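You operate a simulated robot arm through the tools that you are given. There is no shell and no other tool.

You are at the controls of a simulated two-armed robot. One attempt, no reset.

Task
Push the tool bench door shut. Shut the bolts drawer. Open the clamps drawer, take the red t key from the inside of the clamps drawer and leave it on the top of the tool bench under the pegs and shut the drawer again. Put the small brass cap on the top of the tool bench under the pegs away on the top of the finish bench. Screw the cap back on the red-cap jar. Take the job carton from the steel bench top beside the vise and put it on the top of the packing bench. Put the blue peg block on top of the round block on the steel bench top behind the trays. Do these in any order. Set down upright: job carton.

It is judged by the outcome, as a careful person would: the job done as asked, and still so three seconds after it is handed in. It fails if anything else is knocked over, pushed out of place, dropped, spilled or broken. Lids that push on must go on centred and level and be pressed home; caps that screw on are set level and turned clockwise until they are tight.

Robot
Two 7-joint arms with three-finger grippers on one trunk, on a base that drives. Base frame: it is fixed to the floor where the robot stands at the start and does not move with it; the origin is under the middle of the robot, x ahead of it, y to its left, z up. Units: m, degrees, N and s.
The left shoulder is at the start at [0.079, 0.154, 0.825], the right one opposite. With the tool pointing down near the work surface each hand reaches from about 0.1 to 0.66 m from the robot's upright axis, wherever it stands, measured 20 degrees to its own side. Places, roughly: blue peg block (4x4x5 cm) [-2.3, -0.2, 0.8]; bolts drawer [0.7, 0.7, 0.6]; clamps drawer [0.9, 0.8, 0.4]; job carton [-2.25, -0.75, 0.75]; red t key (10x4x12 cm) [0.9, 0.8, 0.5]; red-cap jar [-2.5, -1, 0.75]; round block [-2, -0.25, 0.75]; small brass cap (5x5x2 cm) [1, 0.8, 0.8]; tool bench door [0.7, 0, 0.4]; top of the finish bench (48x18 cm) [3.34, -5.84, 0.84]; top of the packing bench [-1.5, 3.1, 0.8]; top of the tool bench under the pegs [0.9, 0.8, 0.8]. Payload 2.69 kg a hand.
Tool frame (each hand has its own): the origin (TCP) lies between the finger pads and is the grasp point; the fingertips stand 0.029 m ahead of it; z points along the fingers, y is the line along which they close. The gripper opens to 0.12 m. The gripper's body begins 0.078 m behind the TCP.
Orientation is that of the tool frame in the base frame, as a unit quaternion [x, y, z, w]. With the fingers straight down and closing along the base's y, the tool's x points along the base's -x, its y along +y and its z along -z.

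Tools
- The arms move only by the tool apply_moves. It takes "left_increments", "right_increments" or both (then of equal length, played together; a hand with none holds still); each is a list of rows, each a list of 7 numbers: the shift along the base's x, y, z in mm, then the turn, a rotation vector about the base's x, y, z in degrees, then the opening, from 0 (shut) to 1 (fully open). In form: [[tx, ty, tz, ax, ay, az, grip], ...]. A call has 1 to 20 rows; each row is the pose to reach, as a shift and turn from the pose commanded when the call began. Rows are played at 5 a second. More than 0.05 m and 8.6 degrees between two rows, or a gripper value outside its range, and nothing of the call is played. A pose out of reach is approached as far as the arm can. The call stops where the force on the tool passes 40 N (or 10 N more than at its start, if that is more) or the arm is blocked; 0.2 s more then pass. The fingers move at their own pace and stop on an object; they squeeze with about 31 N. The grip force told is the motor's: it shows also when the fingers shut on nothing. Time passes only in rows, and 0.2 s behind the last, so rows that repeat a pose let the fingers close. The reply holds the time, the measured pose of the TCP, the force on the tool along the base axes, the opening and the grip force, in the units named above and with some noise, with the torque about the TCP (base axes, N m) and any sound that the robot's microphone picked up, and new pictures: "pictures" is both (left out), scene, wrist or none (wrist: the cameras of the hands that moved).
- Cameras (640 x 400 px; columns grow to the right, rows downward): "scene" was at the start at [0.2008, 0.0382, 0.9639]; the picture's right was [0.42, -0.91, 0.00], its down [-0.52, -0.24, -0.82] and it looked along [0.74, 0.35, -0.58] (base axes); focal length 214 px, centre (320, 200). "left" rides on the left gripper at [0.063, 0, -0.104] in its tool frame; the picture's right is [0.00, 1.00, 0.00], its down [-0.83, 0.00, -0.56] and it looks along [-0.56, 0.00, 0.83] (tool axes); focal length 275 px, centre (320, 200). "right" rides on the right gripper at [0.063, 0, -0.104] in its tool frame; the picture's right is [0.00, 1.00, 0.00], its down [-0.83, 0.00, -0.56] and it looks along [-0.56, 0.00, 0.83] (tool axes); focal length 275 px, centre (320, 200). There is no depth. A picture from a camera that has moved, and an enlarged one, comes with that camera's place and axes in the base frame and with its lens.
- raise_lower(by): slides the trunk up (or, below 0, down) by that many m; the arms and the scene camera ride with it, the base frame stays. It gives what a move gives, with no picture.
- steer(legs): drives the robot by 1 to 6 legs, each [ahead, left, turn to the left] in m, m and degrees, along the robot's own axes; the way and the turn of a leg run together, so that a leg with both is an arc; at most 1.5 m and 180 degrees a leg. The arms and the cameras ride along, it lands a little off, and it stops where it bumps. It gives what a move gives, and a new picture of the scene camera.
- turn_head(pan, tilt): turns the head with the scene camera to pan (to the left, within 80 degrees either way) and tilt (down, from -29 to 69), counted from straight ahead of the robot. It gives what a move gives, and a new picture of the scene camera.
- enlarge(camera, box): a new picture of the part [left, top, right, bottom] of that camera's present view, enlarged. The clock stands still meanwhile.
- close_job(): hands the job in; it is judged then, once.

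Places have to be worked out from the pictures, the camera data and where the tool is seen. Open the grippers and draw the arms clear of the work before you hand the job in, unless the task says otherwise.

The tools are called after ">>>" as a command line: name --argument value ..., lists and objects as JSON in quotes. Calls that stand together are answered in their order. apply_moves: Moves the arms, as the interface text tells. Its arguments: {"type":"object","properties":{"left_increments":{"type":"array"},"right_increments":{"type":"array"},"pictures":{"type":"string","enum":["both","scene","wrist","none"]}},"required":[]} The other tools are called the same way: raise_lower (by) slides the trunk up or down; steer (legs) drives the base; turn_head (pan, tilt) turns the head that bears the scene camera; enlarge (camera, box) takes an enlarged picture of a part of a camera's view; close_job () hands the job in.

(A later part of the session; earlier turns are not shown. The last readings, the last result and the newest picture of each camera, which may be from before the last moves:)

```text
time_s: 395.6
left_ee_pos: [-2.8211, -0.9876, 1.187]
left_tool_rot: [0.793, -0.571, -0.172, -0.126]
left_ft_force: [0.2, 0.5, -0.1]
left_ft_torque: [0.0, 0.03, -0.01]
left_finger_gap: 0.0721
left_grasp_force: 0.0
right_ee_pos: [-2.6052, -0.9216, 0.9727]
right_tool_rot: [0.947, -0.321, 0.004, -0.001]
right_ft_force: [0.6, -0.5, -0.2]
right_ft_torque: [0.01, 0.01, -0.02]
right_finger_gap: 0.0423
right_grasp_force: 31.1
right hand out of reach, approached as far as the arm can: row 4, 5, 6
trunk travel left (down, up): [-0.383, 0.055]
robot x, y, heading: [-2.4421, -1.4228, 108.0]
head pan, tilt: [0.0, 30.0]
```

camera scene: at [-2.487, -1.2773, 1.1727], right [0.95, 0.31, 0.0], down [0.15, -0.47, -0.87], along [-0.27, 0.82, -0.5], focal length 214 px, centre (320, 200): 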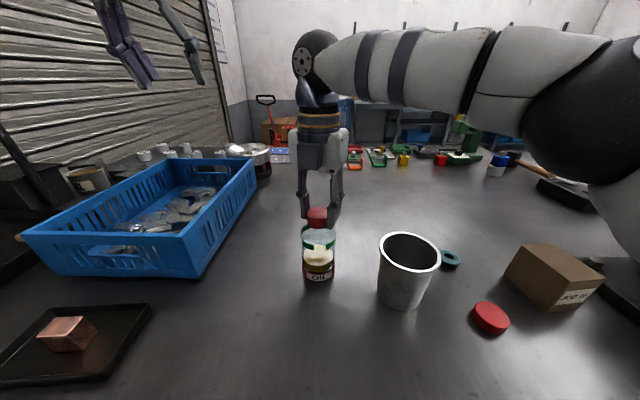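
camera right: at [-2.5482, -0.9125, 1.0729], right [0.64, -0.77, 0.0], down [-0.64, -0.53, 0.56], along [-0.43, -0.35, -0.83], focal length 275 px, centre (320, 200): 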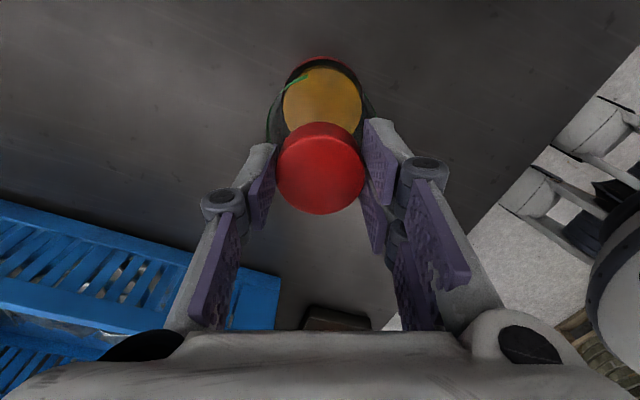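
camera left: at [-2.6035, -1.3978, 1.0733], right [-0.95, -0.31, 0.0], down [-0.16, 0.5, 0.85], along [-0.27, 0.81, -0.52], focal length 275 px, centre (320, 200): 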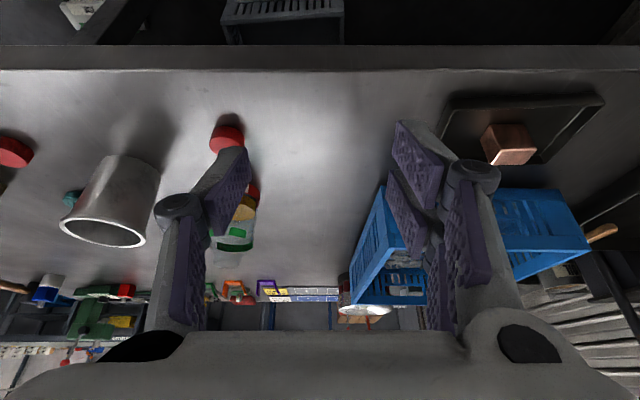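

The wrist hit its range and the hand wandered 3 cm off. I check the jar at once.

>>> enlarge --camera "scene" --box '[270, 170, 370, 300]'

>>> enlarge --camera "right" --box '[160, 0, 480, 240]'

```text
3.08 times, centred on (320, 235) of scene
camera zoom: at [-2.4871, -1.2763, 1.1725], right [0.95, 0.31, 0.0], down [0.15, -0.48, -0.87], along [-0.27, 0.82, -0.5], focal length 660 px, centre (320, 92)
```

zoom: 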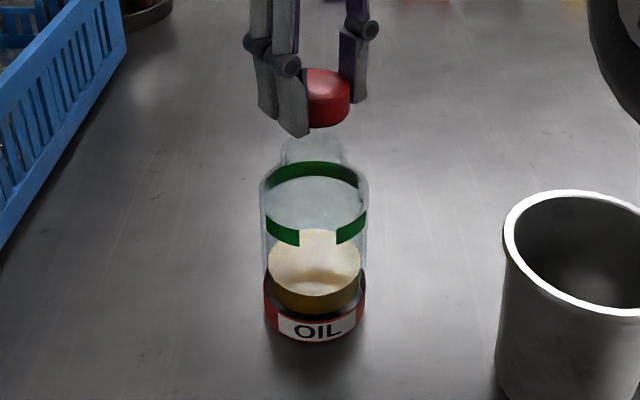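

```text
1.67 times, centred on (320, 120) of right
camera zoom: at [-2.5563, -0.9602, 1.0775], right [-0.6, -0.8, 0.0], down [-0.67, 0.5, 0.55], along [-0.44, 0.34, -0.83], focal length 459 px, centre (320, 333)
```

zoom: 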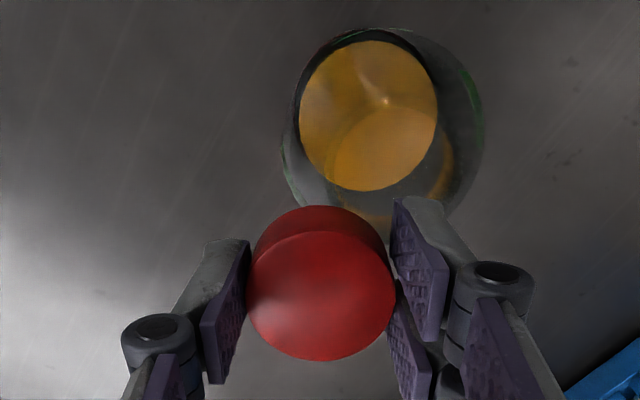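

The jar is untouched and the cap still in my grip. I lift it clear, and unwind the wrist counter-clockwise (hand away from the jar) to get full clockwise range again.

>>> apply_moves --right_increments '[[0, 0, 15, 0, 0, 0, 0], [0, 0, 30, 0, 0, 8, 0], [2, -10, 45, 0, 0, 16, 0], [4, -20, 50, 0, 0, 24, 0], [6, -30, 50, 0, 0, 32, 0], [8, -36, 50, 0, 0, 40, 0], [8, -36, 50, 0, 0, 48, 0], [8, -36, 50, 0, 0, 56, 0], [8, -36, 50, 0, 0, 64, 0], [8, -36, 50, 0, 0, 72, 0], [8, -36, 50, 0, 0, 80, 0], [8, -36, 50, 0, 0, 88, 0], [8, -36, 50, 0, 0, 96, 0], [8, -36, 50, 0, 0, 104, 0], [8, -36, 50, 0, 0, 112, 0], [8, -36, 50, 0, 0, 120, 0], [8, -36, 50, 0, 0, 128, 0], [8, -36, 50, 0, 0, 136, 0], [8, -36, 50, 0, 0, 144, 0], [8, -36, 50, 0, 0, 152, 0]]' --pictures "none"

```text
time_s: 399.8
left_ee_pos: [-2.8211, -0.9878, 1.1869]
left_tool_rot: [0.792, -0.571, -0.173, -0.126]
left_ft_force: [0.4, -0.2, -0.4]
left_ft_torque: [-0.01, 0.02, 0.0]
left_finger_gap: 0.0721
left_grasp_force: 0.0
right_ee_pos: [-2.6027, -0.9481, 1.0308]
right_tool_rot: [0.543, 0.84, -0.001, -0.002]
right_ft_force: [-0.7, -1.1, -0.9]
right_ft_torque: [0.02, -0.02, -0.04]
right_finger_gap: 0.0424
right_grasp_force: 30.4
right hand out of reach, approached as far as the arm can: row 1, 2, 3, 5, 6, 7, 8, 9, 10, 11, 12, 13, 14, 15, 16, 17, 18, 19, 20
trunk travel left (down, up): [-0.383, 0.055]
robot x, y, heading: [-2.4421, -1.4164, 108.2]
head pan, tilt: [0.0, 30.0]
```

>>> apply_moves --right_increments '[[0, 0, 0, 0, 0, 8, 0], [0, 0, 0, 0, 0, 16, 0], [0, 0, 0, 0, 0, 24, 0], [0, 0, 0, 0, 0, 32, 0], [0, 0, 0, 0, 0, 40, 0], [0, 0, 0, 0, 0, 48, 0], [0, 0, 0, 0, 0, 56, 0], [0, 0, 0, 0, 0, 64, 0], [0, 0, 0, 0, 0, 72, 0], [0, 0, 0, 0, 0, 80, 0], [0, 0, 0, 0, 0, 88, 0], [0, 0, 0, 0, 0, 96, 0], [0, 0, 0, 0, 0, 104, 0], [0, 0, 0, 0, 0, 112, 0], [0, 0, 0, 0, 0, 120, 0], [0, 0, 0, 0, 0, 128, 0], [0, 0, 0, 0, 0, 136, 0], [0, 0, 0, 0, 0, 144, 0], [0, 0, 0, 0, 0, 152, 0], [0, 0, 0, 0, 0, 160, 0]]' --pictures "none"

>>> apply_moves --right_increments '[[0, 0, 0, 0, 0, 7, 0], [0, 0, 0, 0, 0, 14, 0]]'

```text
time_s: 404.0
left_ee_pos: [-2.8213, -0.9871, 1.1873]
left_tool_rot: [0.793, -0.571, -0.172, -0.126]
left_ft_force: [-0.9, 0.8, 0.2]
left_ft_torque: [0.01, 0.02, 0.0]
left_finger_gap: 0.0718
left_grasp_force: 0.1
right_ee_pos: [-2.6035, -0.9532, 1.0336]
right_tool_rot: [0.735, -0.678, 0.002, 0.0]
right_ft_force: [-0.6, -0.3, -0.3]
right_ft_torque: [-0.01, -0.03, -0.02]
right_finger_gap: 0.0423
right_grasp_force: 30.8
right hand out of reach, approached as far as the arm can: row 16, 17, 18
trunk travel left (down, up): [-0.383, 0.055]
robot x, y, heading: [-2.4422, -1.4201, 108.1]
head pan, tilt: [0.0, 30.0]
```

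```text
time_s: 404.6
left_ee_pos: [-2.8209, -0.9881, 1.1876]
left_tool_rot: [0.793, -0.571, -0.172, -0.126]
left_ft_force: [0.6, -0.6, -1.2]
left_ft_torque: [-0.01, 0.03, 0.01]
left_finger_gap: 0.0718
left_grasp_force: 0.1
right_ee_pos: [-2.6039, -0.9535, 1.0347]
right_tool_rot: [0.813, -0.583, 0.003, 0.0]
right_ft_force: [0.8, 0.6, -0.1]
right_ft_torque: [-0.02, 0.02, -0.03]
right_finger_gap: 0.0422
right_grasp_force: 31.2
right hand out of reach, approached as far as the arm can: row 1
trunk travel left (down, up): [-0.383, 0.055]
robot x, y, heading: [-2.4418, -1.4189, 108.0]
head pan, tilt: [0.0, 30.0]
camera scene: at [-2.4874, -1.2764, 1.1726], right [0.95, 0.31, 0.0], down [0.15, -0.48, -0.87], along [-0.27, 0.82, -0.5], focal length 214 px, centre (320, 200)
camera right: at [-2.5848, -1.0139, 1.1396], right [-0.95, -0.32, 0.0], down [-0.27, 0.79, 0.55], along [-0.18, 0.52, -0.83], focal length 275 px, centre (320, 200)
```

scene: 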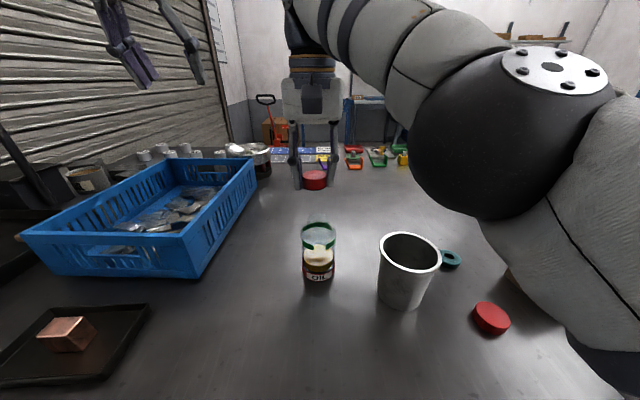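
right: 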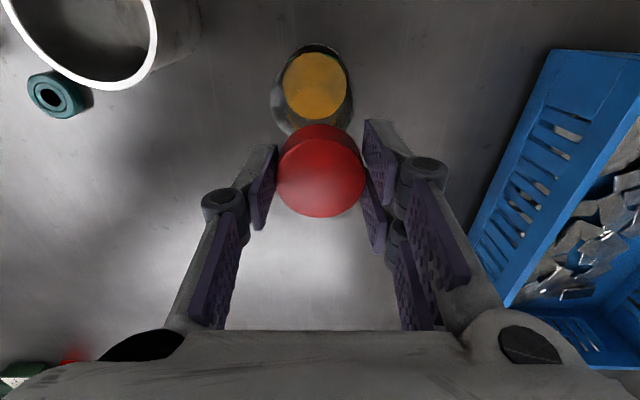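

Unwound. I lower 3 cm (back within reach) to see the true position.

>>> apply_moves --right_increments '[[0, 0, -15, 0, 0, 0, 0], [0, 0, -30, 0, 0, 0, 0], [0, 0, -30, 0, 0, 0, 0]]' --pictures "wrist"

>>> enlarge --camera "right" --box '[240, 30, 400, 230]'

```text
time_s: 405.4
left_ee_pos: [-2.8217, -0.9879, 1.1867]
left_tool_rot: [0.792, -0.571, -0.172, -0.127]
left_ft_force: [-0.1, 0.3, 0.3]
left_ft_torque: [0.02, -0.01, 0.01]
left_finger_gap: 0.0719
left_grasp_force: 0.1
right_ee_pos: [-2.6057, -0.9515, 1.0049]
right_tool_rot: [0.812, -0.584, 0.003, -0.001]
right_ft_force: [-0.7, 0.6, -0.3]
right_ft_torque: [0.0, -0.03, -0.02]
right_finger_gap: 0.0423
right_grasp_force: 31.1
trunk travel left (down, up): [-0.383, 0.055]
robot x, y, heading: [-2.4422, -1.4198, 108.0]
head pan, tilt: [0.0, 30.0]
camera right: at [-2.587, -1.0118, 1.1099], right [-0.95, -0.32, 0.0], down [-0.27, 0.79, 0.55], along [-0.17, 0.52, -0.83], focal length 275 px, centre (320, 200)
```

right: 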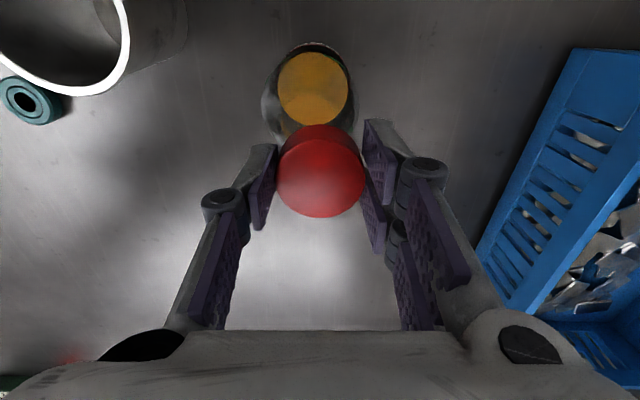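

```text
2.00 times, centred on (320, 130) of right
camera zoom: at [-2.587, -1.0118, 1.1099], right [-0.95, -0.32, 0.0], down [-0.27, 0.79, 0.55], along [-0.17, 0.52, -0.83], focal length 551 px, centre (320, 340)
```

zoom: 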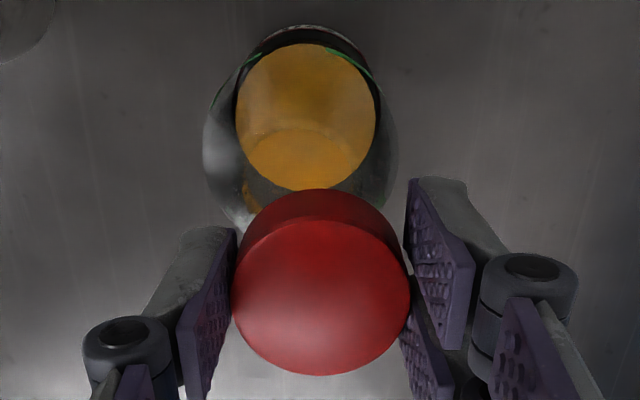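

Applying the known captured position: shift (+9.3,−6.5) mm, then lower to contact.

>>> apply_moves --right_increments '[[5, -3.5, -10, 0, 0, 0, 0], [9.3, -6.5, -20, 0, 0, 0, 0], [9.3, -6.5, -30, 0, 0, 0, 0], [9.3, -6.5, -34, 0, 0, 0, 0]]' --pictures "none"

>>> apply_moves --right_increments '[[0, 0, -1.5, 0, 0, 0, 0], [0, 0, -3.5, 0, 0, 0, 0]]' --pictures "wrist"

>>> enlarge --camera "scene" --box '[295, 180, 345, 260]'

```text
time_s: 406.4
left_ee_pos: [-2.8223, -0.9872, 1.1869]
left_tool_rot: [0.792, -0.571, -0.172, -0.126]
left_ft_force: [0.5, 0.4, -0.1]
left_ft_torque: [-0.01, -0.02, -0.05]
left_finger_gap: 0.0721
left_grasp_force: 0.0
right_ee_pos: [-2.5945, -0.9588, 0.9701]
right_tool_rot: [0.813, -0.583, 0.004, 0.0]
right_ft_force: [-0.1, -0.1, -1.3]
right_ft_torque: [0.0, 0.02, 0.0]
right_finger_gap: 0.0425
right_grasp_force: 30.9
trunk travel left (down, up): [-0.383, 0.055]
robot x, y, heading: [-2.4449, -1.4225, 108.0]
head pan, tilt: [0.0, 30.0]
```

```text
time_s: 407.0
left_ee_pos: [-2.8215, -0.9887, 1.1863]
left_tool_rot: [0.792, -0.572, -0.172, -0.126]
left_ft_force: [1.2, 0.1, 0.2]
left_ft_torque: [-0.01, 0.01, 0.04]
left_finger_gap: 0.0719
left_grasp_force: 0.1
right_ee_pos: [-2.5956, -0.9584, 0.9665]
right_tool_rot: [0.812, -0.584, 0.003, -0.001]
right_ft_force: [-0.4, -0.6, -0.4]
right_ft_torque: [-0.01, -0.01, 0.01]
right_finger_gap: 0.0422
right_grasp_force: 31.1
trunk travel left (down, up): [-0.383, 0.055]
robot x, y, heading: [-2.4451, -1.4177, 107.6]
head pan, tilt: [0.0, 30.0]
camera right: at [-2.5773, -1.0188, 1.0716], right [-0.95, -0.32, 0.0], down [-0.27, 0.79, 0.55], along [-0.17, 0.52, -0.83], focal length 275 px, centre (320, 200)
```

right: 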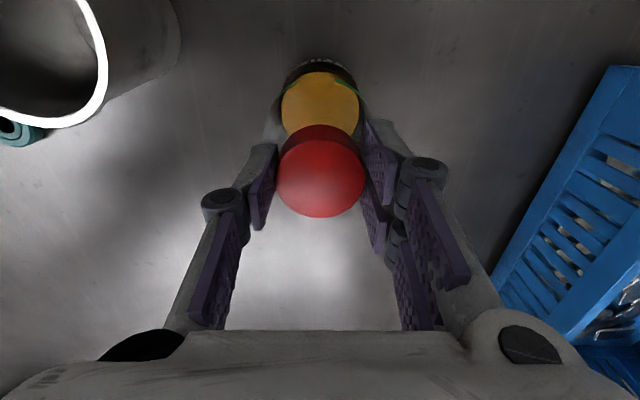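

```text
5.00 times, centred on (320, 220) of scene
camera zoom: at [-2.4874, -1.2763, 1.1726], right [0.95, 0.31, 0.0], down [0.15, -0.48, -0.87], along [-0.27, 0.82, -0.5], focal length 1072 px, centre (320, 100)
```

zoom: 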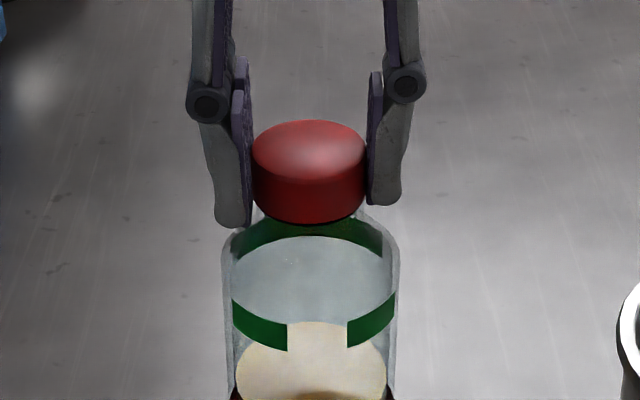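

>>> enlarge --camera "scene" --box '[305, 195, 335, 235]'

>>> enlarge --camera "right" --box '[260, 50, 380, 230]'

```text
10.00 times, centred on (320, 215) of scene
camera zoom: at [-2.4874, -1.2763, 1.1726], right [0.95, 0.31, 0.0], down [0.15, -0.48, -0.87], along [-0.27, 0.82, -0.5], focal length 2145 px, centre (320, 50)
```

zoom: 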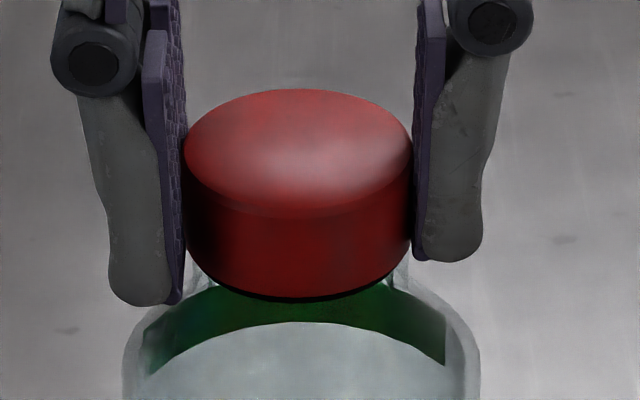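

```text
2.22 times, centred on (320, 140) of right
camera zoom: at [-2.5773, -1.0188, 1.0716], right [-0.95, -0.32, 0.0], down [-0.27, 0.79, 0.55], along [-0.17, 0.52, -0.83], focal length 612 px, centre (320, 333)
```

zoom: 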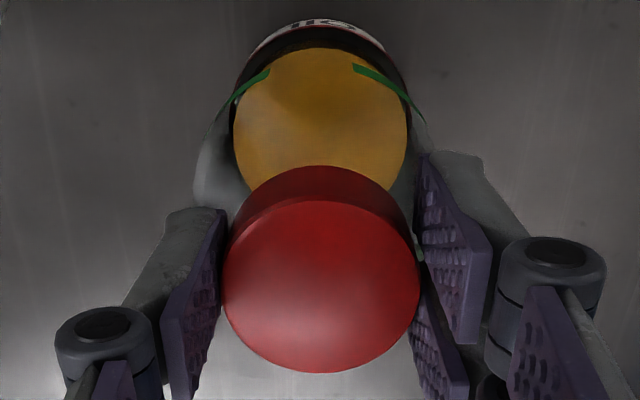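

>>> apply_moves --right_increments '[[0, 0, -1.5, 0, 0, 0, 0], [0, 0, -3, 0, 0, 0, 0]]' --pictures "none"

>>> apply_moves --right_increments '[[0, 0, -1.5, 0, 0, 0, 0], [0, 0, -3, 0, 0, 0, 0]]' --pictures "none"

```text
time_s: 407.6
left_ee_pos: [-2.8207, -0.9879, 1.1886]
left_tool_rot: [0.793, -0.571, -0.173, -0.126]
left_ft_force: [-0.4, 0.4, 0.1]
left_ft_torque: [0.03, -0.01, 0.0]
left_finger_gap: 0.0718
left_grasp_force: 0.0
right_ee_pos: [-2.5966, -0.9596, 0.9664]
right_tool_rot: [0.811, -0.585, 0.002, -0.001]
right_ft_force: [-0.2, 2.2, 15.7]
right_ft_torque: [0.32, 0.19, -0.03]
right_finger_gap: 0.0424
right_grasp_force: 31.4
trunk travel left (down, up): [-0.383, 0.055]
robot x, y, heading: [-2.4438, -1.4207, 108.1]
head pan, tilt: [0.0, 30.0]
```

```text
time_s: 408.2
left_ee_pos: [-2.8206, -0.9888, 1.1885]
left_tool_rot: [0.793, -0.571, -0.173, -0.126]
left_ft_force: [-0.5, 0.4, 0.6]
left_ft_torque: [-0.01, -0.01, -0.01]
left_finger_gap: 0.0719
left_grasp_force: 0.0
right_ee_pos: [-2.5966, -0.9595, 0.9625]
right_tool_rot: [0.812, -0.584, 0.003, -0.001]
right_ft_force: [1.0, 1.0, 25.2]
right_ft_torque: [0.14, 0.1, 0.01]
right_finger_gap: 0.0425
right_grasp_force: 30.9
trunk travel left (down, up): [-0.383, 0.055]
robot x, y, heading: [-2.4396, -1.421, 108.2]
head pan, tilt: [0.0, 30.0]
```

>>> enlarge --camera "scene" --box '[305, 195, 335, 235]'

>>> enlarge --camera "right" --box '[260, 50, 380, 230]'

```text
10.00 times, centred on (320, 215) of scene
camera zoom: at [-2.4869, -1.278, 1.173], right [0.95, 0.31, 0.0], down [0.15, -0.47, -0.87], along [-0.27, 0.82, -0.5], focal length 2145 px, centre (320, 50)
```

zoom: 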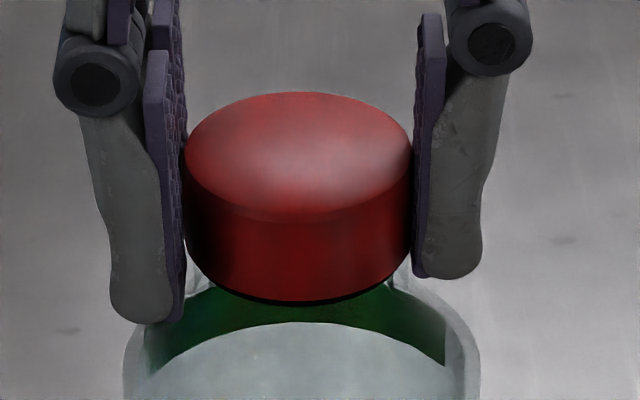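

```text
2.22 times, centred on (320, 140) of right
camera zoom: at [-2.5769, -1.0194, 1.0676], right [-0.95, -0.32, 0.0], down [-0.27, 0.79, 0.55], along [-0.18, 0.52, -0.83], focal length 612 px, centre (320, 333)
```

zoom: 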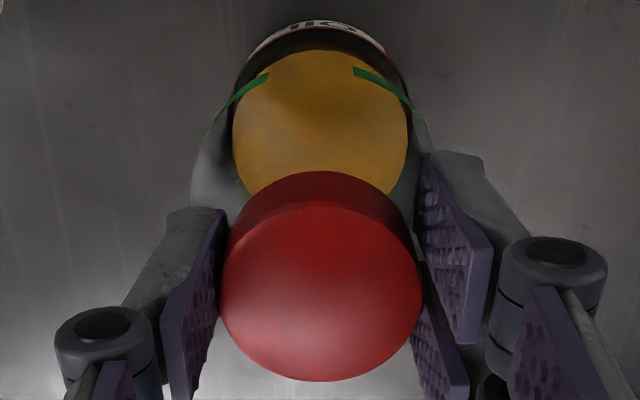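

The cap slid up in my grip instead of going down: it still sits on the rim, ~3 mm short in the forward direction. I re-grip it higher, lift slightly, shift 2.7 mm forward and lower again.

>>> apply_moves --right_increments '[[0, 0, 3.5, 0, 0, 0, 0], [0, 0, 3.5, 0, 0, 0, 0.4], [0, 0, 5, 0, 0, 0, 0.5], [0, 0, 9, 0, 0, 0, 0.5], [0, 0, 9, 0, 0, 0, 0], [0, 0, 9, 0, 0, 0, 0], [0, 0, 9, 0, 0, 0, 0]]' --pictures "wrist"

>>> enlarge --camera "scene" --box '[305, 195, 335, 235]'

```text
time_s: 409.8
left_ee_pos: [-2.822, -0.9881, 1.187]
left_tool_rot: [0.793, -0.571, -0.172, -0.126]
left_ft_force: [-0.9, 0.0, 0.7]
left_ft_torque: [0.01, 0.0, -0.01]
left_finger_gap: 0.072
left_grasp_force: 0.1
right_ee_pos: [-2.5963, -0.9585, 0.97]
right_tool_rot: [0.812, -0.583, 0.003, 0.0]
right_ft_force: [-0.1, 0.2, -0.4]
right_ft_torque: [-0.03, 0.0, 0.01]
right_finger_gap: 0.0424
right_grasp_force: 31.3
trunk travel left (down, up): [-0.383, 0.055]
robot x, y, heading: [-2.4425, -1.4237, 108.1]
head pan, tilt: [0.0, 30.0]
camera right: at [-2.5776, -1.0188, 1.0755], right [-0.95, -0.32, 0.0], down [-0.27, 0.79, 0.55], along [-0.17, 0.52, -0.83], focal length 275 px, centre (320, 200)
```

right: 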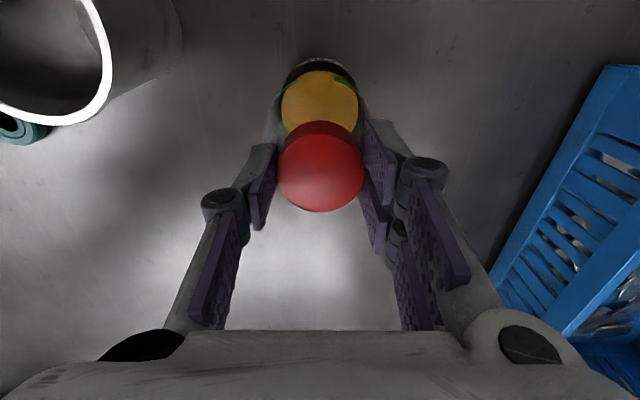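

```text
10.00 times, centred on (320, 215) of scene
camera zoom: at [-2.4874, -1.2763, 1.1726], right [0.95, 0.31, 0.0], down [0.15, -0.48, -0.87], along [-0.27, 0.82, -0.5], focal length 2145 px, centre (320, 50)
```

zoom: 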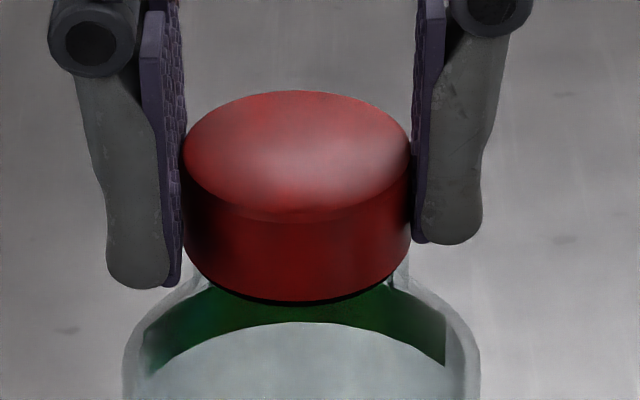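

>>> apply_moves --right_increments '[[0, 0, 4, 0, 0, 0, 0], [0.3, 3, 4, 0, 0, 0, 0], [0.3, 3, 2, 0, 0, 0, 0], [0.3, 3, 0, 0, 0, 0, 0], [0.3, 3, -2, 0, 0, 0, 0]]' --pictures "none"

>>> apply_moves --right_increments '[[0, 0, -1, 0, 0, 0, 0], [0, 0, -2, 0, 0, 0, 0]]' --pictures "none"

>>> enlarge --camera "scene" --box '[305, 195, 335, 235]'

```text
time_s: 411.0
left_ee_pos: [-2.8203, -0.9886, 1.1893]
left_tool_rot: [0.792, -0.571, -0.173, -0.126]
left_ft_force: [-1.2, 0.9, 0.6]
left_ft_torque: [-0.01, -0.03, 0.0]
left_finger_gap: 0.0723
left_grasp_force: 0.1
right_ee_pos: [-2.596, -0.9561, 0.9694]
right_tool_rot: [0.812, -0.583, 0.002, -0.001]
right_ft_force: [-0.1, 3.0, 13.9]
right_ft_torque: [0.12, -0.04, 0.0]
right_finger_gap: 0.0424
right_grasp_force: 30.4
trunk travel left (down, up): [-0.383, 0.055]
robot x, y, heading: [-2.4441, -1.4167, 107.7]
head pan, tilt: [0.0, 30.0]
```

```text
time_s: 411.6
left_ee_pos: [-2.8231, -0.9878, 1.1877]
left_tool_rot: [0.793, -0.571, -0.172, -0.126]
left_ft_force: [-0.2, 0.9, -0.2]
left_ft_torque: [0.01, 0.01, 0.0]
left_finger_gap: 0.0722
left_grasp_force: 0.2
right_ee_pos: [-2.5953, -0.9557, 0.9685]
right_tool_rot: [0.812, -0.583, 0.003, 0.0]
right_ft_force: [-0.7, 3.5, 24.7]
right_ft_torque: [0.2, 0.05, 0.02]
right_finger_gap: 0.0425
right_grasp_force: 30.4
trunk travel left (down, up): [-0.383, 0.055]
robot x, y, heading: [-2.4401, -1.4176, 108.0]
head pan, tilt: [0.0, 30.0]
```

```text
10.00 times, centred on (320, 215) of scene
camera zoom: at [-2.4869, -1.2775, 1.1729], right [0.95, 0.31, 0.0], down [0.15, -0.47, -0.87], along [-0.27, 0.82, -0.5], focal length 2145 px, centre (320, 50)
```

zoom: 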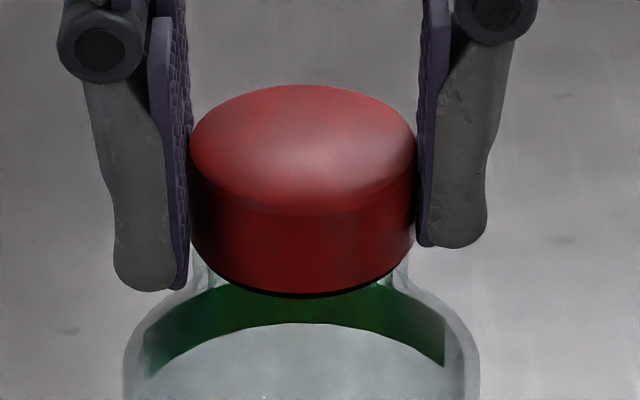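

Now the reaction is nearly central (within 2 mm): the cap sits square on the thread start. I turn clockwise 80°, following the cap's axis and easing down ~1 mm.

>>> apply_moves --right_increments '[[-0.3, -0.1, 0, 0, 0, -8, 0], [-0.7, -0.1, 0, 0, 0, -16, 0], [-1.0, -0.1, -0.2, 0, 0, -24, 0], [-1.4, -0.1, -0.3, 0, 0, -32, 0], [-1.7, 0, -0.4, 0, 0, -40, 0], [-2.0, 0.2, -0.5, 0, 0, -48, 0], [-2.3, 0.4, -0.6, 0, 0, -56, 0], [-2.6, 0.6, -0.7, 0, 0, -64, 0], [-2.8, 0.9, -0.8, 0, 0, -72, 0], [-3.0, 1.2, -1.0, 0, 0, -80, 0]]' --pictures "none"

>>> enlarge --camera "scene" --box '[295, 185, 345, 265]'

```text
time_s: 413.8
left_ee_pos: [-2.8219, -0.9893, 1.1881]
left_tool_rot: [0.793, -0.571, -0.173, -0.126]
left_ft_force: [-0.4, -0.6, 0.3]
left_ft_torque: [0.01, 0.01, -0.02]
left_finger_gap: 0.0723
left_grasp_force: 0.1
right_ee_pos: [-2.598, -0.9543, 0.9658]
right_tool_rot: [-0.246, 0.969, -0.003, -0.002]
right_ft_force: [-0.6, -1.5, 22.5]
right_ft_torque: [0.02, -0.06, 0.04]
right_finger_gap: 0.0423
right_grasp_force: 30.7
trunk travel left (down, up): [-0.383, 0.055]
robot x, y, heading: [-2.4412, -1.4178, 108.0]
head pan, tilt: [0.0, 30.0]
```

```text
5.00 times, centred on (320, 225) of scene
camera zoom: at [-2.487, -1.2777, 1.1728], right [0.95, 0.31, 0.0], down [0.15, -0.47, -0.87], along [-0.27, 0.82, -0.5], focal length 1072 px, centre (320, 75)
```

zoom: 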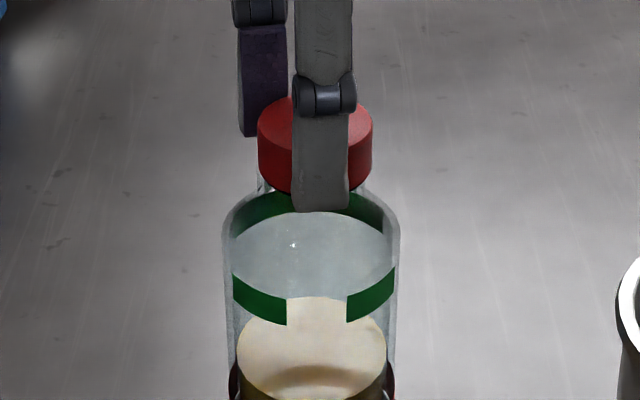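

Height fell ~2.7 mm and the reaction is central. I continue another 80°.

>>> apply_moves --right_increments '[[-0.1, 0.3, -0.1, 0, 0, -8, 0], [-0.2, 0.7, -0.2, 0, 0, -16, 0], [-0.3, 1.0, -0.3, 0, 0, -24, 0], [-0.3, 1.4, -0.4, 0, 0, -32, 0], [-0.3, 1.7, -0.5, 0, 0, -40, 0], [-0.2, 2.1, -0.6, 0, 0, -48, 0], [0, 2.4, -0.7, 0, 0, -56, 0], [0.2, 2.7, -0.8, 0, 0, -64, 0], [0.4, 3.0, -0.9, 0, 0, -72, 0], [0.7, 3.2, -1.0, 0, 0, -80, 0]]' --pictures "none"

>>> enlarge --camera "scene" --box '[295, 185, 345, 265]'

```text
time_s: 416.0
left_ee_pos: [-2.8203, -0.9887, 1.1877]
left_tool_rot: [0.792, -0.572, -0.171, -0.126]
left_ft_force: [-0.1, 0.0, 0.3]
left_ft_torque: [0.0, 0.04, -0.01]
left_finger_gap: 0.0718
left_grasp_force: 0.1
right_ee_pos: [-2.5979, -0.9509, 0.965]
right_tool_rot: [0.435, 0.901, 0.0, -0.003]
right_ft_force: [0.2, 1.5, 19.5]
right_ft_torque: [-0.03, -0.06, 0.08]
right_finger_gap: 0.0423
right_grasp_force: 30.6
trunk travel left (down, up): [-0.383, 0.055]
robot x, y, heading: [-2.4456, -1.4195, 107.8]
head pan, tilt: [0.0, 30.0]
```

```text
5.00 times, centred on (320, 225) of scene
camera zoom: at [-2.4871, -1.2772, 1.1727], right [0.95, 0.31, 0.0], down [0.15, -0.47, -0.87], along [-0.27, 0.82, -0.5], focal length 1072 px, centre (320, 75)
```

zoom: 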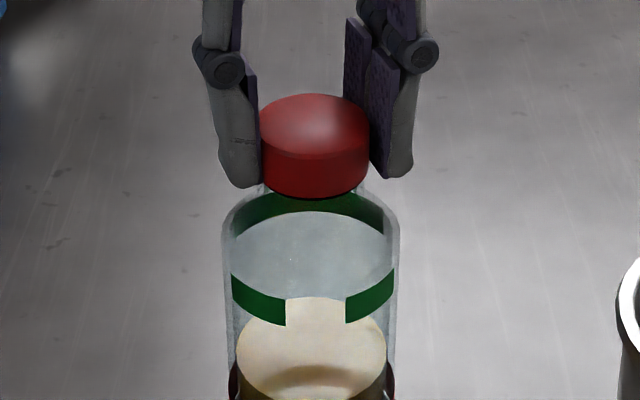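

>>> enlarge --camera "right" --box '[240, 30, 400, 230]'

```text
2.00 times, centred on (320, 130) of right
camera zoom: at [-2.6376, -0.9039, 1.0701], right [0.78, 0.62, 0.0], down [0.52, -0.65, 0.55], along [0.34, -0.43, -0.84], focal length 551 px, centre (320, 340)
```

zoom: 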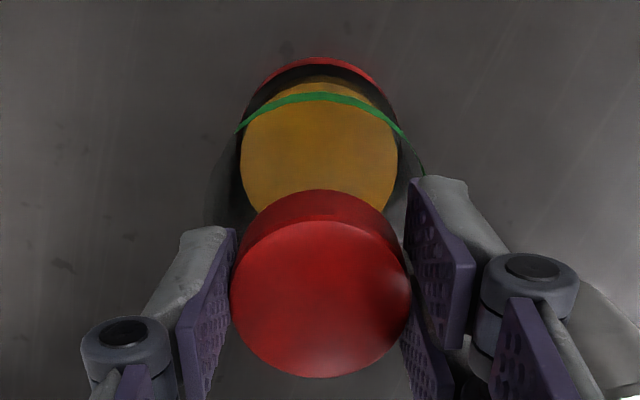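

The cap keeps sliding up in my fingers: its outer diameter (42 mm) equals the neck's (~41 mm), so this smooth cap cannot be the jar's; the ribbed ~50 mm one must be. I re-grip the smooth cap properly, lift it off and will put it back exactly where it lay.

>>> apply_moves --right_increments '[[0, 0, 2, 0, 0, 0, 0], [0, 0, 2, 0, 0, 0, 0.4], [0, 0, 6, 0, 0, 0, 0.45], [0, 0, 10, 0, 0, 0, 0.45], [0, 0, 10, 0, 0, 0, 0], [0, 0, 10, 0, 0, 0, 0], [0, 0, 10, 0, 0, 0, 0]]' --pictures "none"

>>> enlarge --camera "right" --box '[240, 30, 400, 230]'

>>> enlarge --camera "scene" --box '[305, 195, 335, 235]'

```text
time_s: 417.6
left_ee_pos: [-2.8225, -0.9883, 1.1869]
left_tool_rot: [0.793, -0.571, -0.172, -0.125]
left_ft_force: [0.0, -0.7, 0.4]
left_ft_torque: [0.0, 0.03, 0.0]
left_finger_gap: 0.072
left_grasp_force: 0.0
right_ee_pos: [-2.5985, -0.9516, 0.9747]
right_tool_rot: [0.433, 0.901, -0.001, -0.003]
right_ft_force: [0.2, -0.6, -1.0]
right_ft_torque: [0.02, 0.0, -0.01]
right_finger_gap: 0.0423
right_grasp_force: 31.3
trunk travel left (down, up): [-0.383, 0.055]
robot x, y, heading: [-2.4395, -1.4177, 108.1]
head pan, tilt: [0.0, 30.0]
```

```text
2.00 times, centred on (320, 130) of right
camera zoom: at [-2.6383, -0.9031, 1.0801], right [0.78, 0.63, 0.0], down [0.53, -0.65, 0.55], along [0.34, -0.43, -0.83], focal length 551 px, centre (320, 340)
```

zoom: 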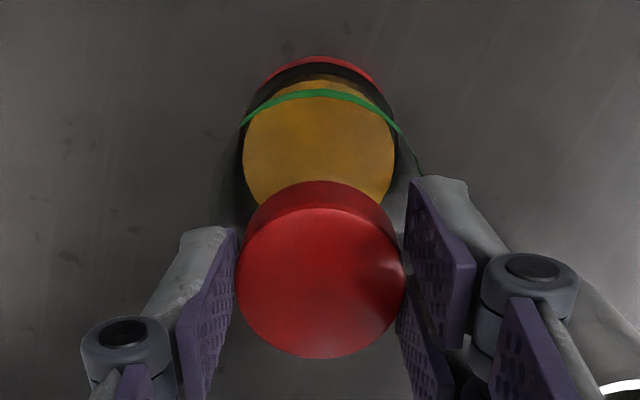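

```text
10.00 times, centred on (320, 215) of scene
camera zoom: at [-2.4874, -1.2763, 1.1726], right [0.95, 0.31, 0.0], down [0.15, -0.48, -0.87], along [-0.27, 0.82, -0.5], focal length 2145 px, centre (320, 50)
```

zoom: 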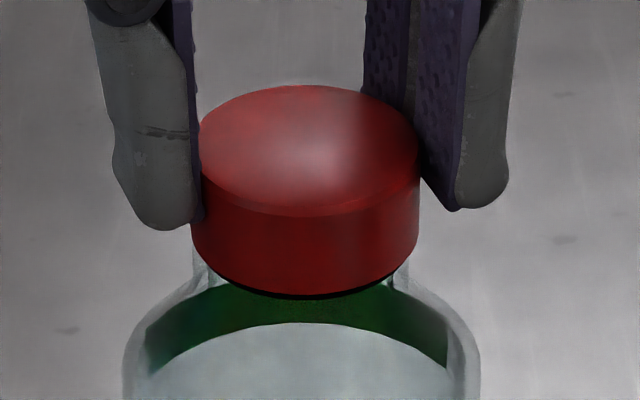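

Before concluding, I lift this cap off, and look closely at the bare neck and at both caps' sizes.

>>> apply_moves --right_increments '[[0, 0, 15, 0, 0, 0, 0], [0, 0, 35, 0, 0, 8, 0], [0, 0, 45, 0, 0, 16, 0], [10, -30, 45, 0, 0, 24, 0], [20, -60, 45, 0, 0, 32, 0], [30, -90, 45, 0, 0, 40, 0], [30, -100, 45, 0, 0, 48, 0], [30, -100, 45, 0, 0, 56, 0], [30, -100, 45, 0, 0, 64, 0], [30, -100, 45, 0, 0, 72, 0], [30, -100, 45, 0, 0, 80, 0], [30, -100, 45, 0, 0, 88, 0], [30, -100, 45, 0, 0, 96, 0], [30, -100, 45, 0, 0, 104, 0], [30, -100, 45, 0, 0, 112, 0], [30, -100, 45, 0, 0, 120, 0], [30, -100, 45, 0, 0, 128, 0], [30, -100, 45, 0, 0, 136, 0], [30, -100, 45, 0, 0, 144, 0], [30, -100, 45, 0, 0, 152, 0]]' --pictures "none"

>>> apply_moves --right_increments '[[0, 0, 0, 0, 0, 7, 0]]'

>>> enlarge --camera "scene" --box '[295, 195, 345, 275]'

>>> enlarge --camera "scene" --box '[460, 280, 525, 350]'

```text
time_s: 421.8
left_ee_pos: [-2.8217, -0.9875, 1.1869]
left_tool_rot: [0.793, -0.571, -0.172, -0.125]
left_ft_force: [0.4, -1.0, -0.1]
left_ft_torque: [0.01, 0.0, 0.04]
left_finger_gap: 0.072
left_grasp_force: 0.1
right_ee_pos: [-2.5684, -1.0511, 1.0192]
right_tool_rot: [0.77, -0.638, 0.002, 0.001]
right_ft_force: [0.3, -0.2, -0.5]
right_ft_torque: [0.01, 0.0, 0.01]
right_finger_gap: 0.0426
right_grasp_force: 31.1
trunk travel left (down, up): [-0.383, 0.055]
robot x, y, heading: [-2.4415, -1.4191, 108.0]
head pan, tilt: [0.0, 30.0]
```

```text
time_s: 422.2
left_ee_pos: [-2.8225, -0.9869, 1.1868]
left_tool_rot: [0.793, -0.571, -0.172, -0.126]
left_ft_force: [-0.8, 0.0, -0.4]
left_ft_torque: [0.0, -0.04, 0.01]
left_finger_gap: 0.0719
left_grasp_force: 0.1
right_ee_pos: [-2.568, -1.051, 1.0195]
right_tool_rot: [0.807, -0.59, 0.003, 0.0]
right_ft_force: [-0.2, 0.6, -0.6]
right_ft_torque: [-0.03, 0.0, -0.01]
right_finger_gap: 0.0425
right_grasp_force: 31.0
trunk travel left (down, up): [-0.383, 0.055]
robot x, y, heading: [-2.4403, -1.4178, 108.1]
head pan, tilt: [0.0, 30.0]
camera scene: at [-2.4874, -1.2763, 1.1726], right [0.95, 0.31, 0.0], down [0.15, -0.48, -0.87], along [-0.27, 0.82, -0.5], focal length 214 px, centre (320, 200)
camera right: at [-2.5504, -1.1113, 1.1243], right [-0.95, -0.31, 0.0], down [-0.26, 0.79, 0.55], along [-0.17, 0.53, -0.83], focal length 275 px, centre (320, 200)
```

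scene: 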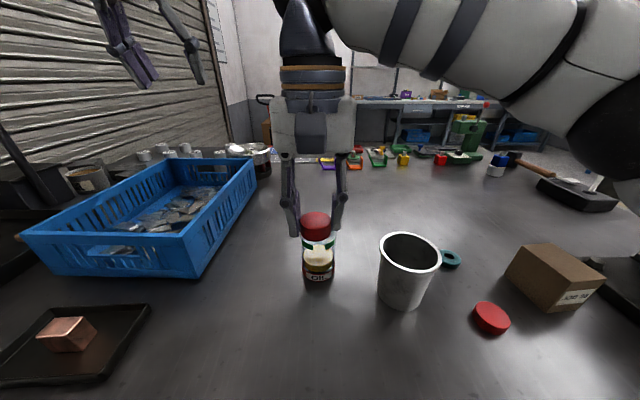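
right: 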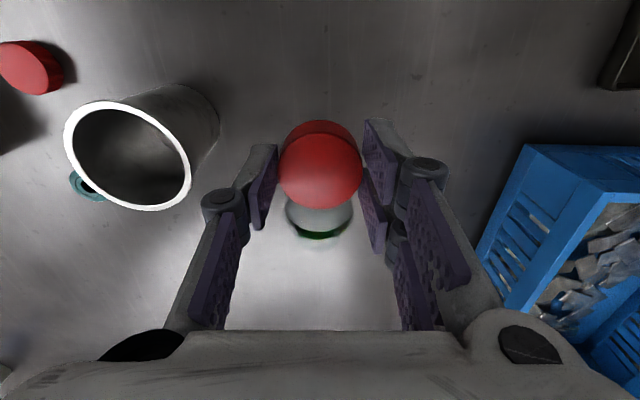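

```text
5.00 times, centred on (320, 235) of scene
camera zoom: at [-2.4874, -1.2763, 1.1726], right [0.95, 0.31, 0.0], down [0.15, -0.48, -0.87], along [-0.27, 0.82, -0.5], focal length 1072 px, centre (320, 25)
```

zoom: 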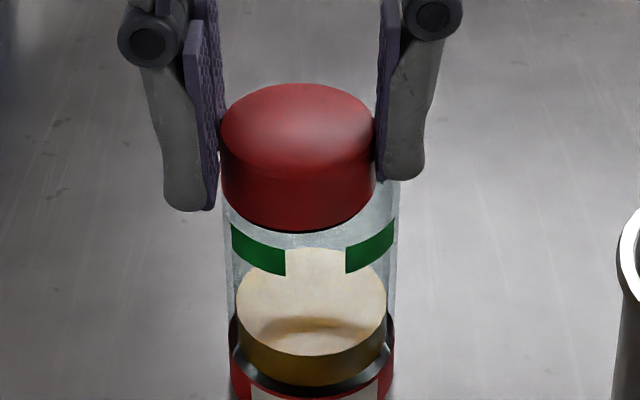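

```text
5.71 times, centred on (492, 315) of scene
camera zoom: at [-2.4874, -1.2763, 1.1726], right [0.95, 0.31, 0.0], down [0.15, -0.48, -0.87], along [-0.27, 0.82, -0.5], focal length 1226 px, centre (-666, -457)
```

zoom: 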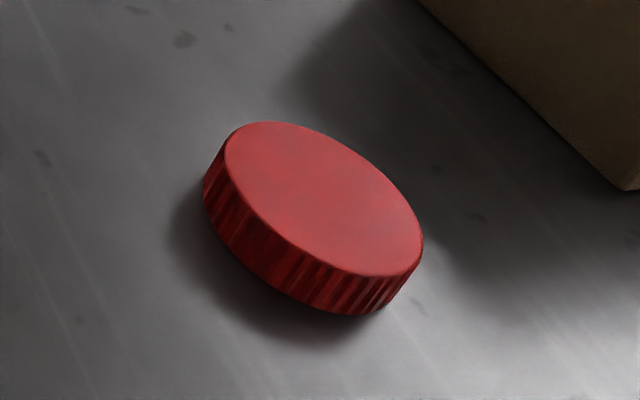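

I put the smooth cap back at its original place (−2.572,−1.096): first back, then down.

>>> apply_moves --right_increments '[[-2, -25, 0, 0, 0, 0, 0], [-3.5, -48, -20, 0, 0, 0, 0], [-3.5, -48, -60, 0, 0, 0, 0], [-3.5, -48, -100, 0, 0, 0, 0], [-3.5, -48, -140, 0, 0, 0, 0], [-3.5, -48, -165, 0, 0, 0, 0]]' --pictures "wrist"

```text
time_s: 423.6
left_ee_pos: [-2.8228, -0.9881, 1.1859]
left_tool_rot: [0.793, -0.571, -0.172, -0.126]
left_ft_force: [-0.4, -0.7, -0.9]
left_ft_torque: [0.03, 0.01, 0.04]
left_finger_gap: 0.072
left_grasp_force: 0.0
right_ee_pos: [-2.5704, -1.097, 0.8556]
right_tool_rot: [0.807, -0.59, 0.003, -0.001]
right_ft_force: [-0.8, -0.1, -1.1]
right_ft_torque: [0.04, 0.01, 0.01]
right_finger_gap: 0.0423
right_grasp_force: 30.7
trunk travel left (down, up): [-0.383, 0.055]
robot x, y, heading: [-2.4451, -1.4189, 107.7]
head pan, tilt: [0.0, 30.0]
camera right: at [-2.5537, -1.1583, 0.9616], right [-0.95, -0.31, 0.0], down [-0.26, 0.79, 0.55], along [-0.17, 0.53, -0.83], focal length 275 px, centre (320, 200)
```

right: 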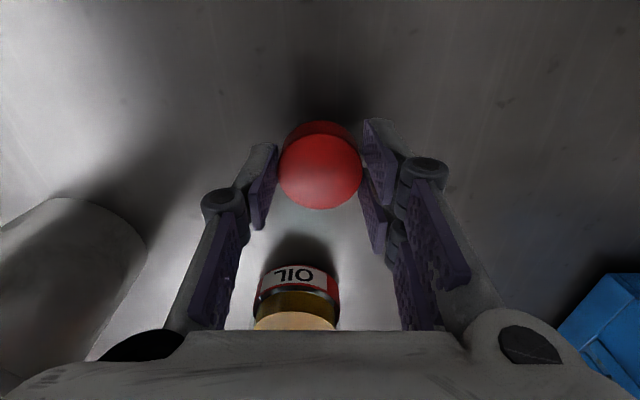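

>>> apply_moves --right_increments '[[0, -1, -8, 0, 0, 0, 0], [0, -1.5, -14, 0, 0, 0, 0], [0, -1.5, -17, 0, 0, 0, 0]]' --pictures "none"

>>> apply_moves --right_increments '[[0, 0, -1.5, 0, 0, 0, 0], [0, 0, -3, 0, 0, 0, 0]]' --pictures "none"

```text
time_s: 424.4
left_ee_pos: [-2.8224, -0.9879, 1.1882]
left_tool_rot: [0.793, -0.571, -0.172, -0.126]
left_ft_force: [0.1, -0.6, 0.0]
left_ft_torque: [0.02, -0.02, 0.0]
left_finger_gap: 0.0721
left_grasp_force: 0.1
right_ee_pos: [-2.5715, -1.1005, 0.8397]
right_tool_rot: [0.807, -0.591, 0.002, 0.0]
right_ft_force: [1.6, -0.8, 10.5]
right_ft_torque: [-0.06, -0.09, 0.03]
right_finger_gap: 0.0425
right_grasp_force: 30.9
trunk travel left (down, up): [-0.383, 0.055]
robot x, y, heading: [-2.4412, -1.4184, 108.0]
head pan, tilt: [0.0, 30.0]
```

```text
time_s: 425.0
left_ee_pos: [-2.8215, -0.9874, 1.1871]
left_tool_rot: [0.792, -0.571, -0.172, -0.127]
left_ft_force: [-0.3, 1.0, -0.2]
left_ft_torque: [0.04, -0.01, 0.0]
left_finger_gap: 0.0718
left_grasp_force: 0.1
right_ee_pos: [-2.5714, -1.0996, 0.8356]
right_tool_rot: [0.807, -0.591, 0.001, 0.0]
right_ft_force: [-0.8, 3.5, 24.9]
right_ft_torque: [0.25, 0.05, 0.04]
right_finger_gap: 0.043
right_grasp_force: 30.8
trunk travel left (down, up): [-0.383, 0.055]
robot x, y, heading: [-2.4391, -1.4189, 108.1]
head pan, tilt: [0.0, 30.0]
```

The smooth cap stands where it was. I release it, rise, and go over to the ribbed cap (≈(−2.273,−0.983)).

>>> apply_moves --right_increments '[[0, 0, 3, 0, 0, 0, 0], [0, 0, 3, 0, 0, 0, 0.45], [0, 0, 3, 0, 0, 0, 0.65], [0, 0, 40, 0, 0, 0, 0.65], [0, 0, 80, 0, 0, 0, 0.65], [0, 0, 120, 0, 0, 0, 0.65], [0, 0, 155, 0, 0, 0, 0.65]]' --pictures "wrist"

>>> apply_moves --right_increments '[[45, 5, 0, 0, 0, 0, 0.65], [90, 15, 0, 0, 0, 0, 0.65], [135, 30, 0, 0, 0, 0, 0.65], [180, 45, 0, 0, 0, 0, 0.65], [225, 60, 0, 0, 0, 0, 0.65], [265, 75, 0, 0, 0, 0, 0.65]]' --pictures "wrist"

```text
time_s: 426.6
left_ee_pos: [-2.8215, -0.9882, 1.1881]
left_tool_rot: [0.793, -0.57, -0.172, -0.125]
left_ft_force: [-0.6, 0.0, 0.0]
left_ft_torque: [0.01, 0.0, 0.0]
left_finger_gap: 0.072
left_grasp_force: 0.1
right_ee_pos: [-2.5689, -1.0991, 0.986]
right_tool_rot: [0.807, -0.591, 0.003, 0.0]
right_ft_force: [-0.4, 0.3, 0.3]
right_ft_torque: [-0.01, -0.03, -0.01]
right_finger_gap: 0.0779
right_grasp_force: 0.0
trunk travel left (down, up): [-0.383, 0.055]
robot x, y, heading: [-2.4419, -1.4168, 107.7]
head pan, tilt: [0.0, 30.0]
camera right: at [-2.5514, -1.1601, 1.0918], right [-0.95, -0.31, 0.0], down [-0.26, 0.79, 0.55], along [-0.16, 0.53, -0.83], focal length 275 px, centre (320, 200)
```

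right: 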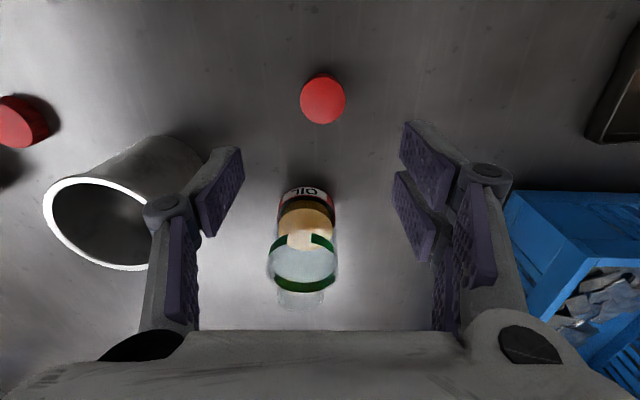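

```text
time_s: 428.0
left_ee_pos: [-2.8216, -0.9876, 1.1878]
left_tool_rot: [0.793, -0.572, -0.171, -0.125]
left_ft_force: [0.1, -0.5, -0.5]
left_ft_torque: [-0.02, -0.02, -0.01]
left_finger_gap: 0.072
left_grasp_force: 0.0
right_ee_pos: [-2.3027, -1.0291, 0.9864]
right_tool_rot: [0.807, -0.591, 0.003, 0.0]
right_ft_force: [0.5, 0.6, 0.1]
right_ft_torque: [0.03, 0.03, 0.01]
right_finger_gap: 0.078
right_grasp_force: 0.1
trunk travel left (down, up): [-0.383, 0.055]
robot x, y, heading: [-2.4422, -1.4191, 108.0]
head pan, tilt: [0.0, 30.0]
camera right: at [-2.2852, -1.0895, 1.0921], right [-0.95, -0.31, 0.0], down [-0.26, 0.79, 0.55], along [-0.17, 0.53, -0.83], focal length 275 px, centre (320, 200)
```

right: 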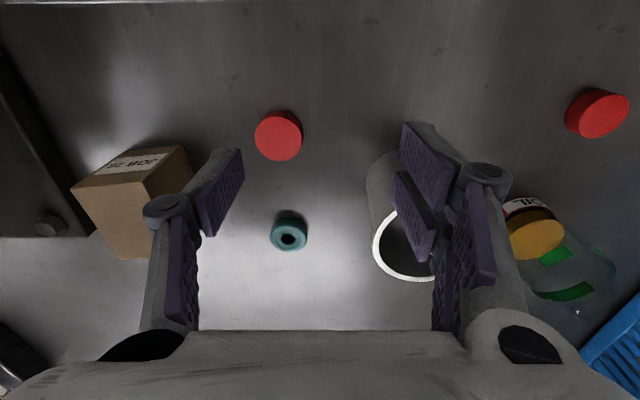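

The ribbed cap measures ~51 mm. I go above it and lower.

>>> apply_moves --right_increments '[[10, 20, -10, 0, 0, 0, 0.65], [20, 38, -35, 0, 0, 0, 0.65], [28, 54, -70, 0, 0, 0, 0.65], [28, 54, -105, 0, 0, 0, 0.65]]' --pictures "wrist"

```text
time_s: 429.0
left_ee_pos: [-2.8221, -0.9877, 1.1876]
left_tool_rot: [0.793, -0.571, -0.172, -0.126]
left_ft_force: [-0.7, -0.1, -0.6]
left_ft_torque: [-0.02, -0.01, -0.03]
left_finger_gap: 0.072
left_grasp_force: 0.1
right_ee_pos: [-2.2779, -0.9729, 0.8839]
right_tool_rot: [0.807, -0.591, 0.003, 0.0]
right_ft_force: [-0.6, -0.2, -0.2]
right_ft_torque: [-0.03, -0.01, 0.01]
right_finger_gap: 0.0778
right_grasp_force: 0.0
trunk travel left (down, up): [-0.383, 0.055]
robot x, y, heading: [-2.4426, -1.4179, 108.1]
head pan, tilt: [0.0, 30.0]
camera right: at [-2.2594, -1.0334, 0.9888], right [-0.95, -0.31, 0.0], down [-0.26, 0.79, 0.55], along [-0.17, 0.53, -0.83], focal length 275 px, centre (320, 200)
```

right: 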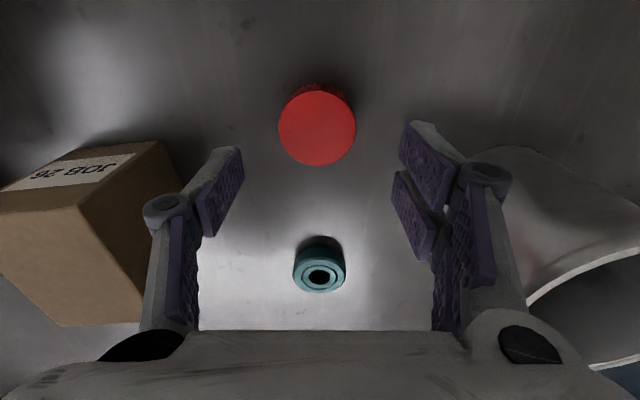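

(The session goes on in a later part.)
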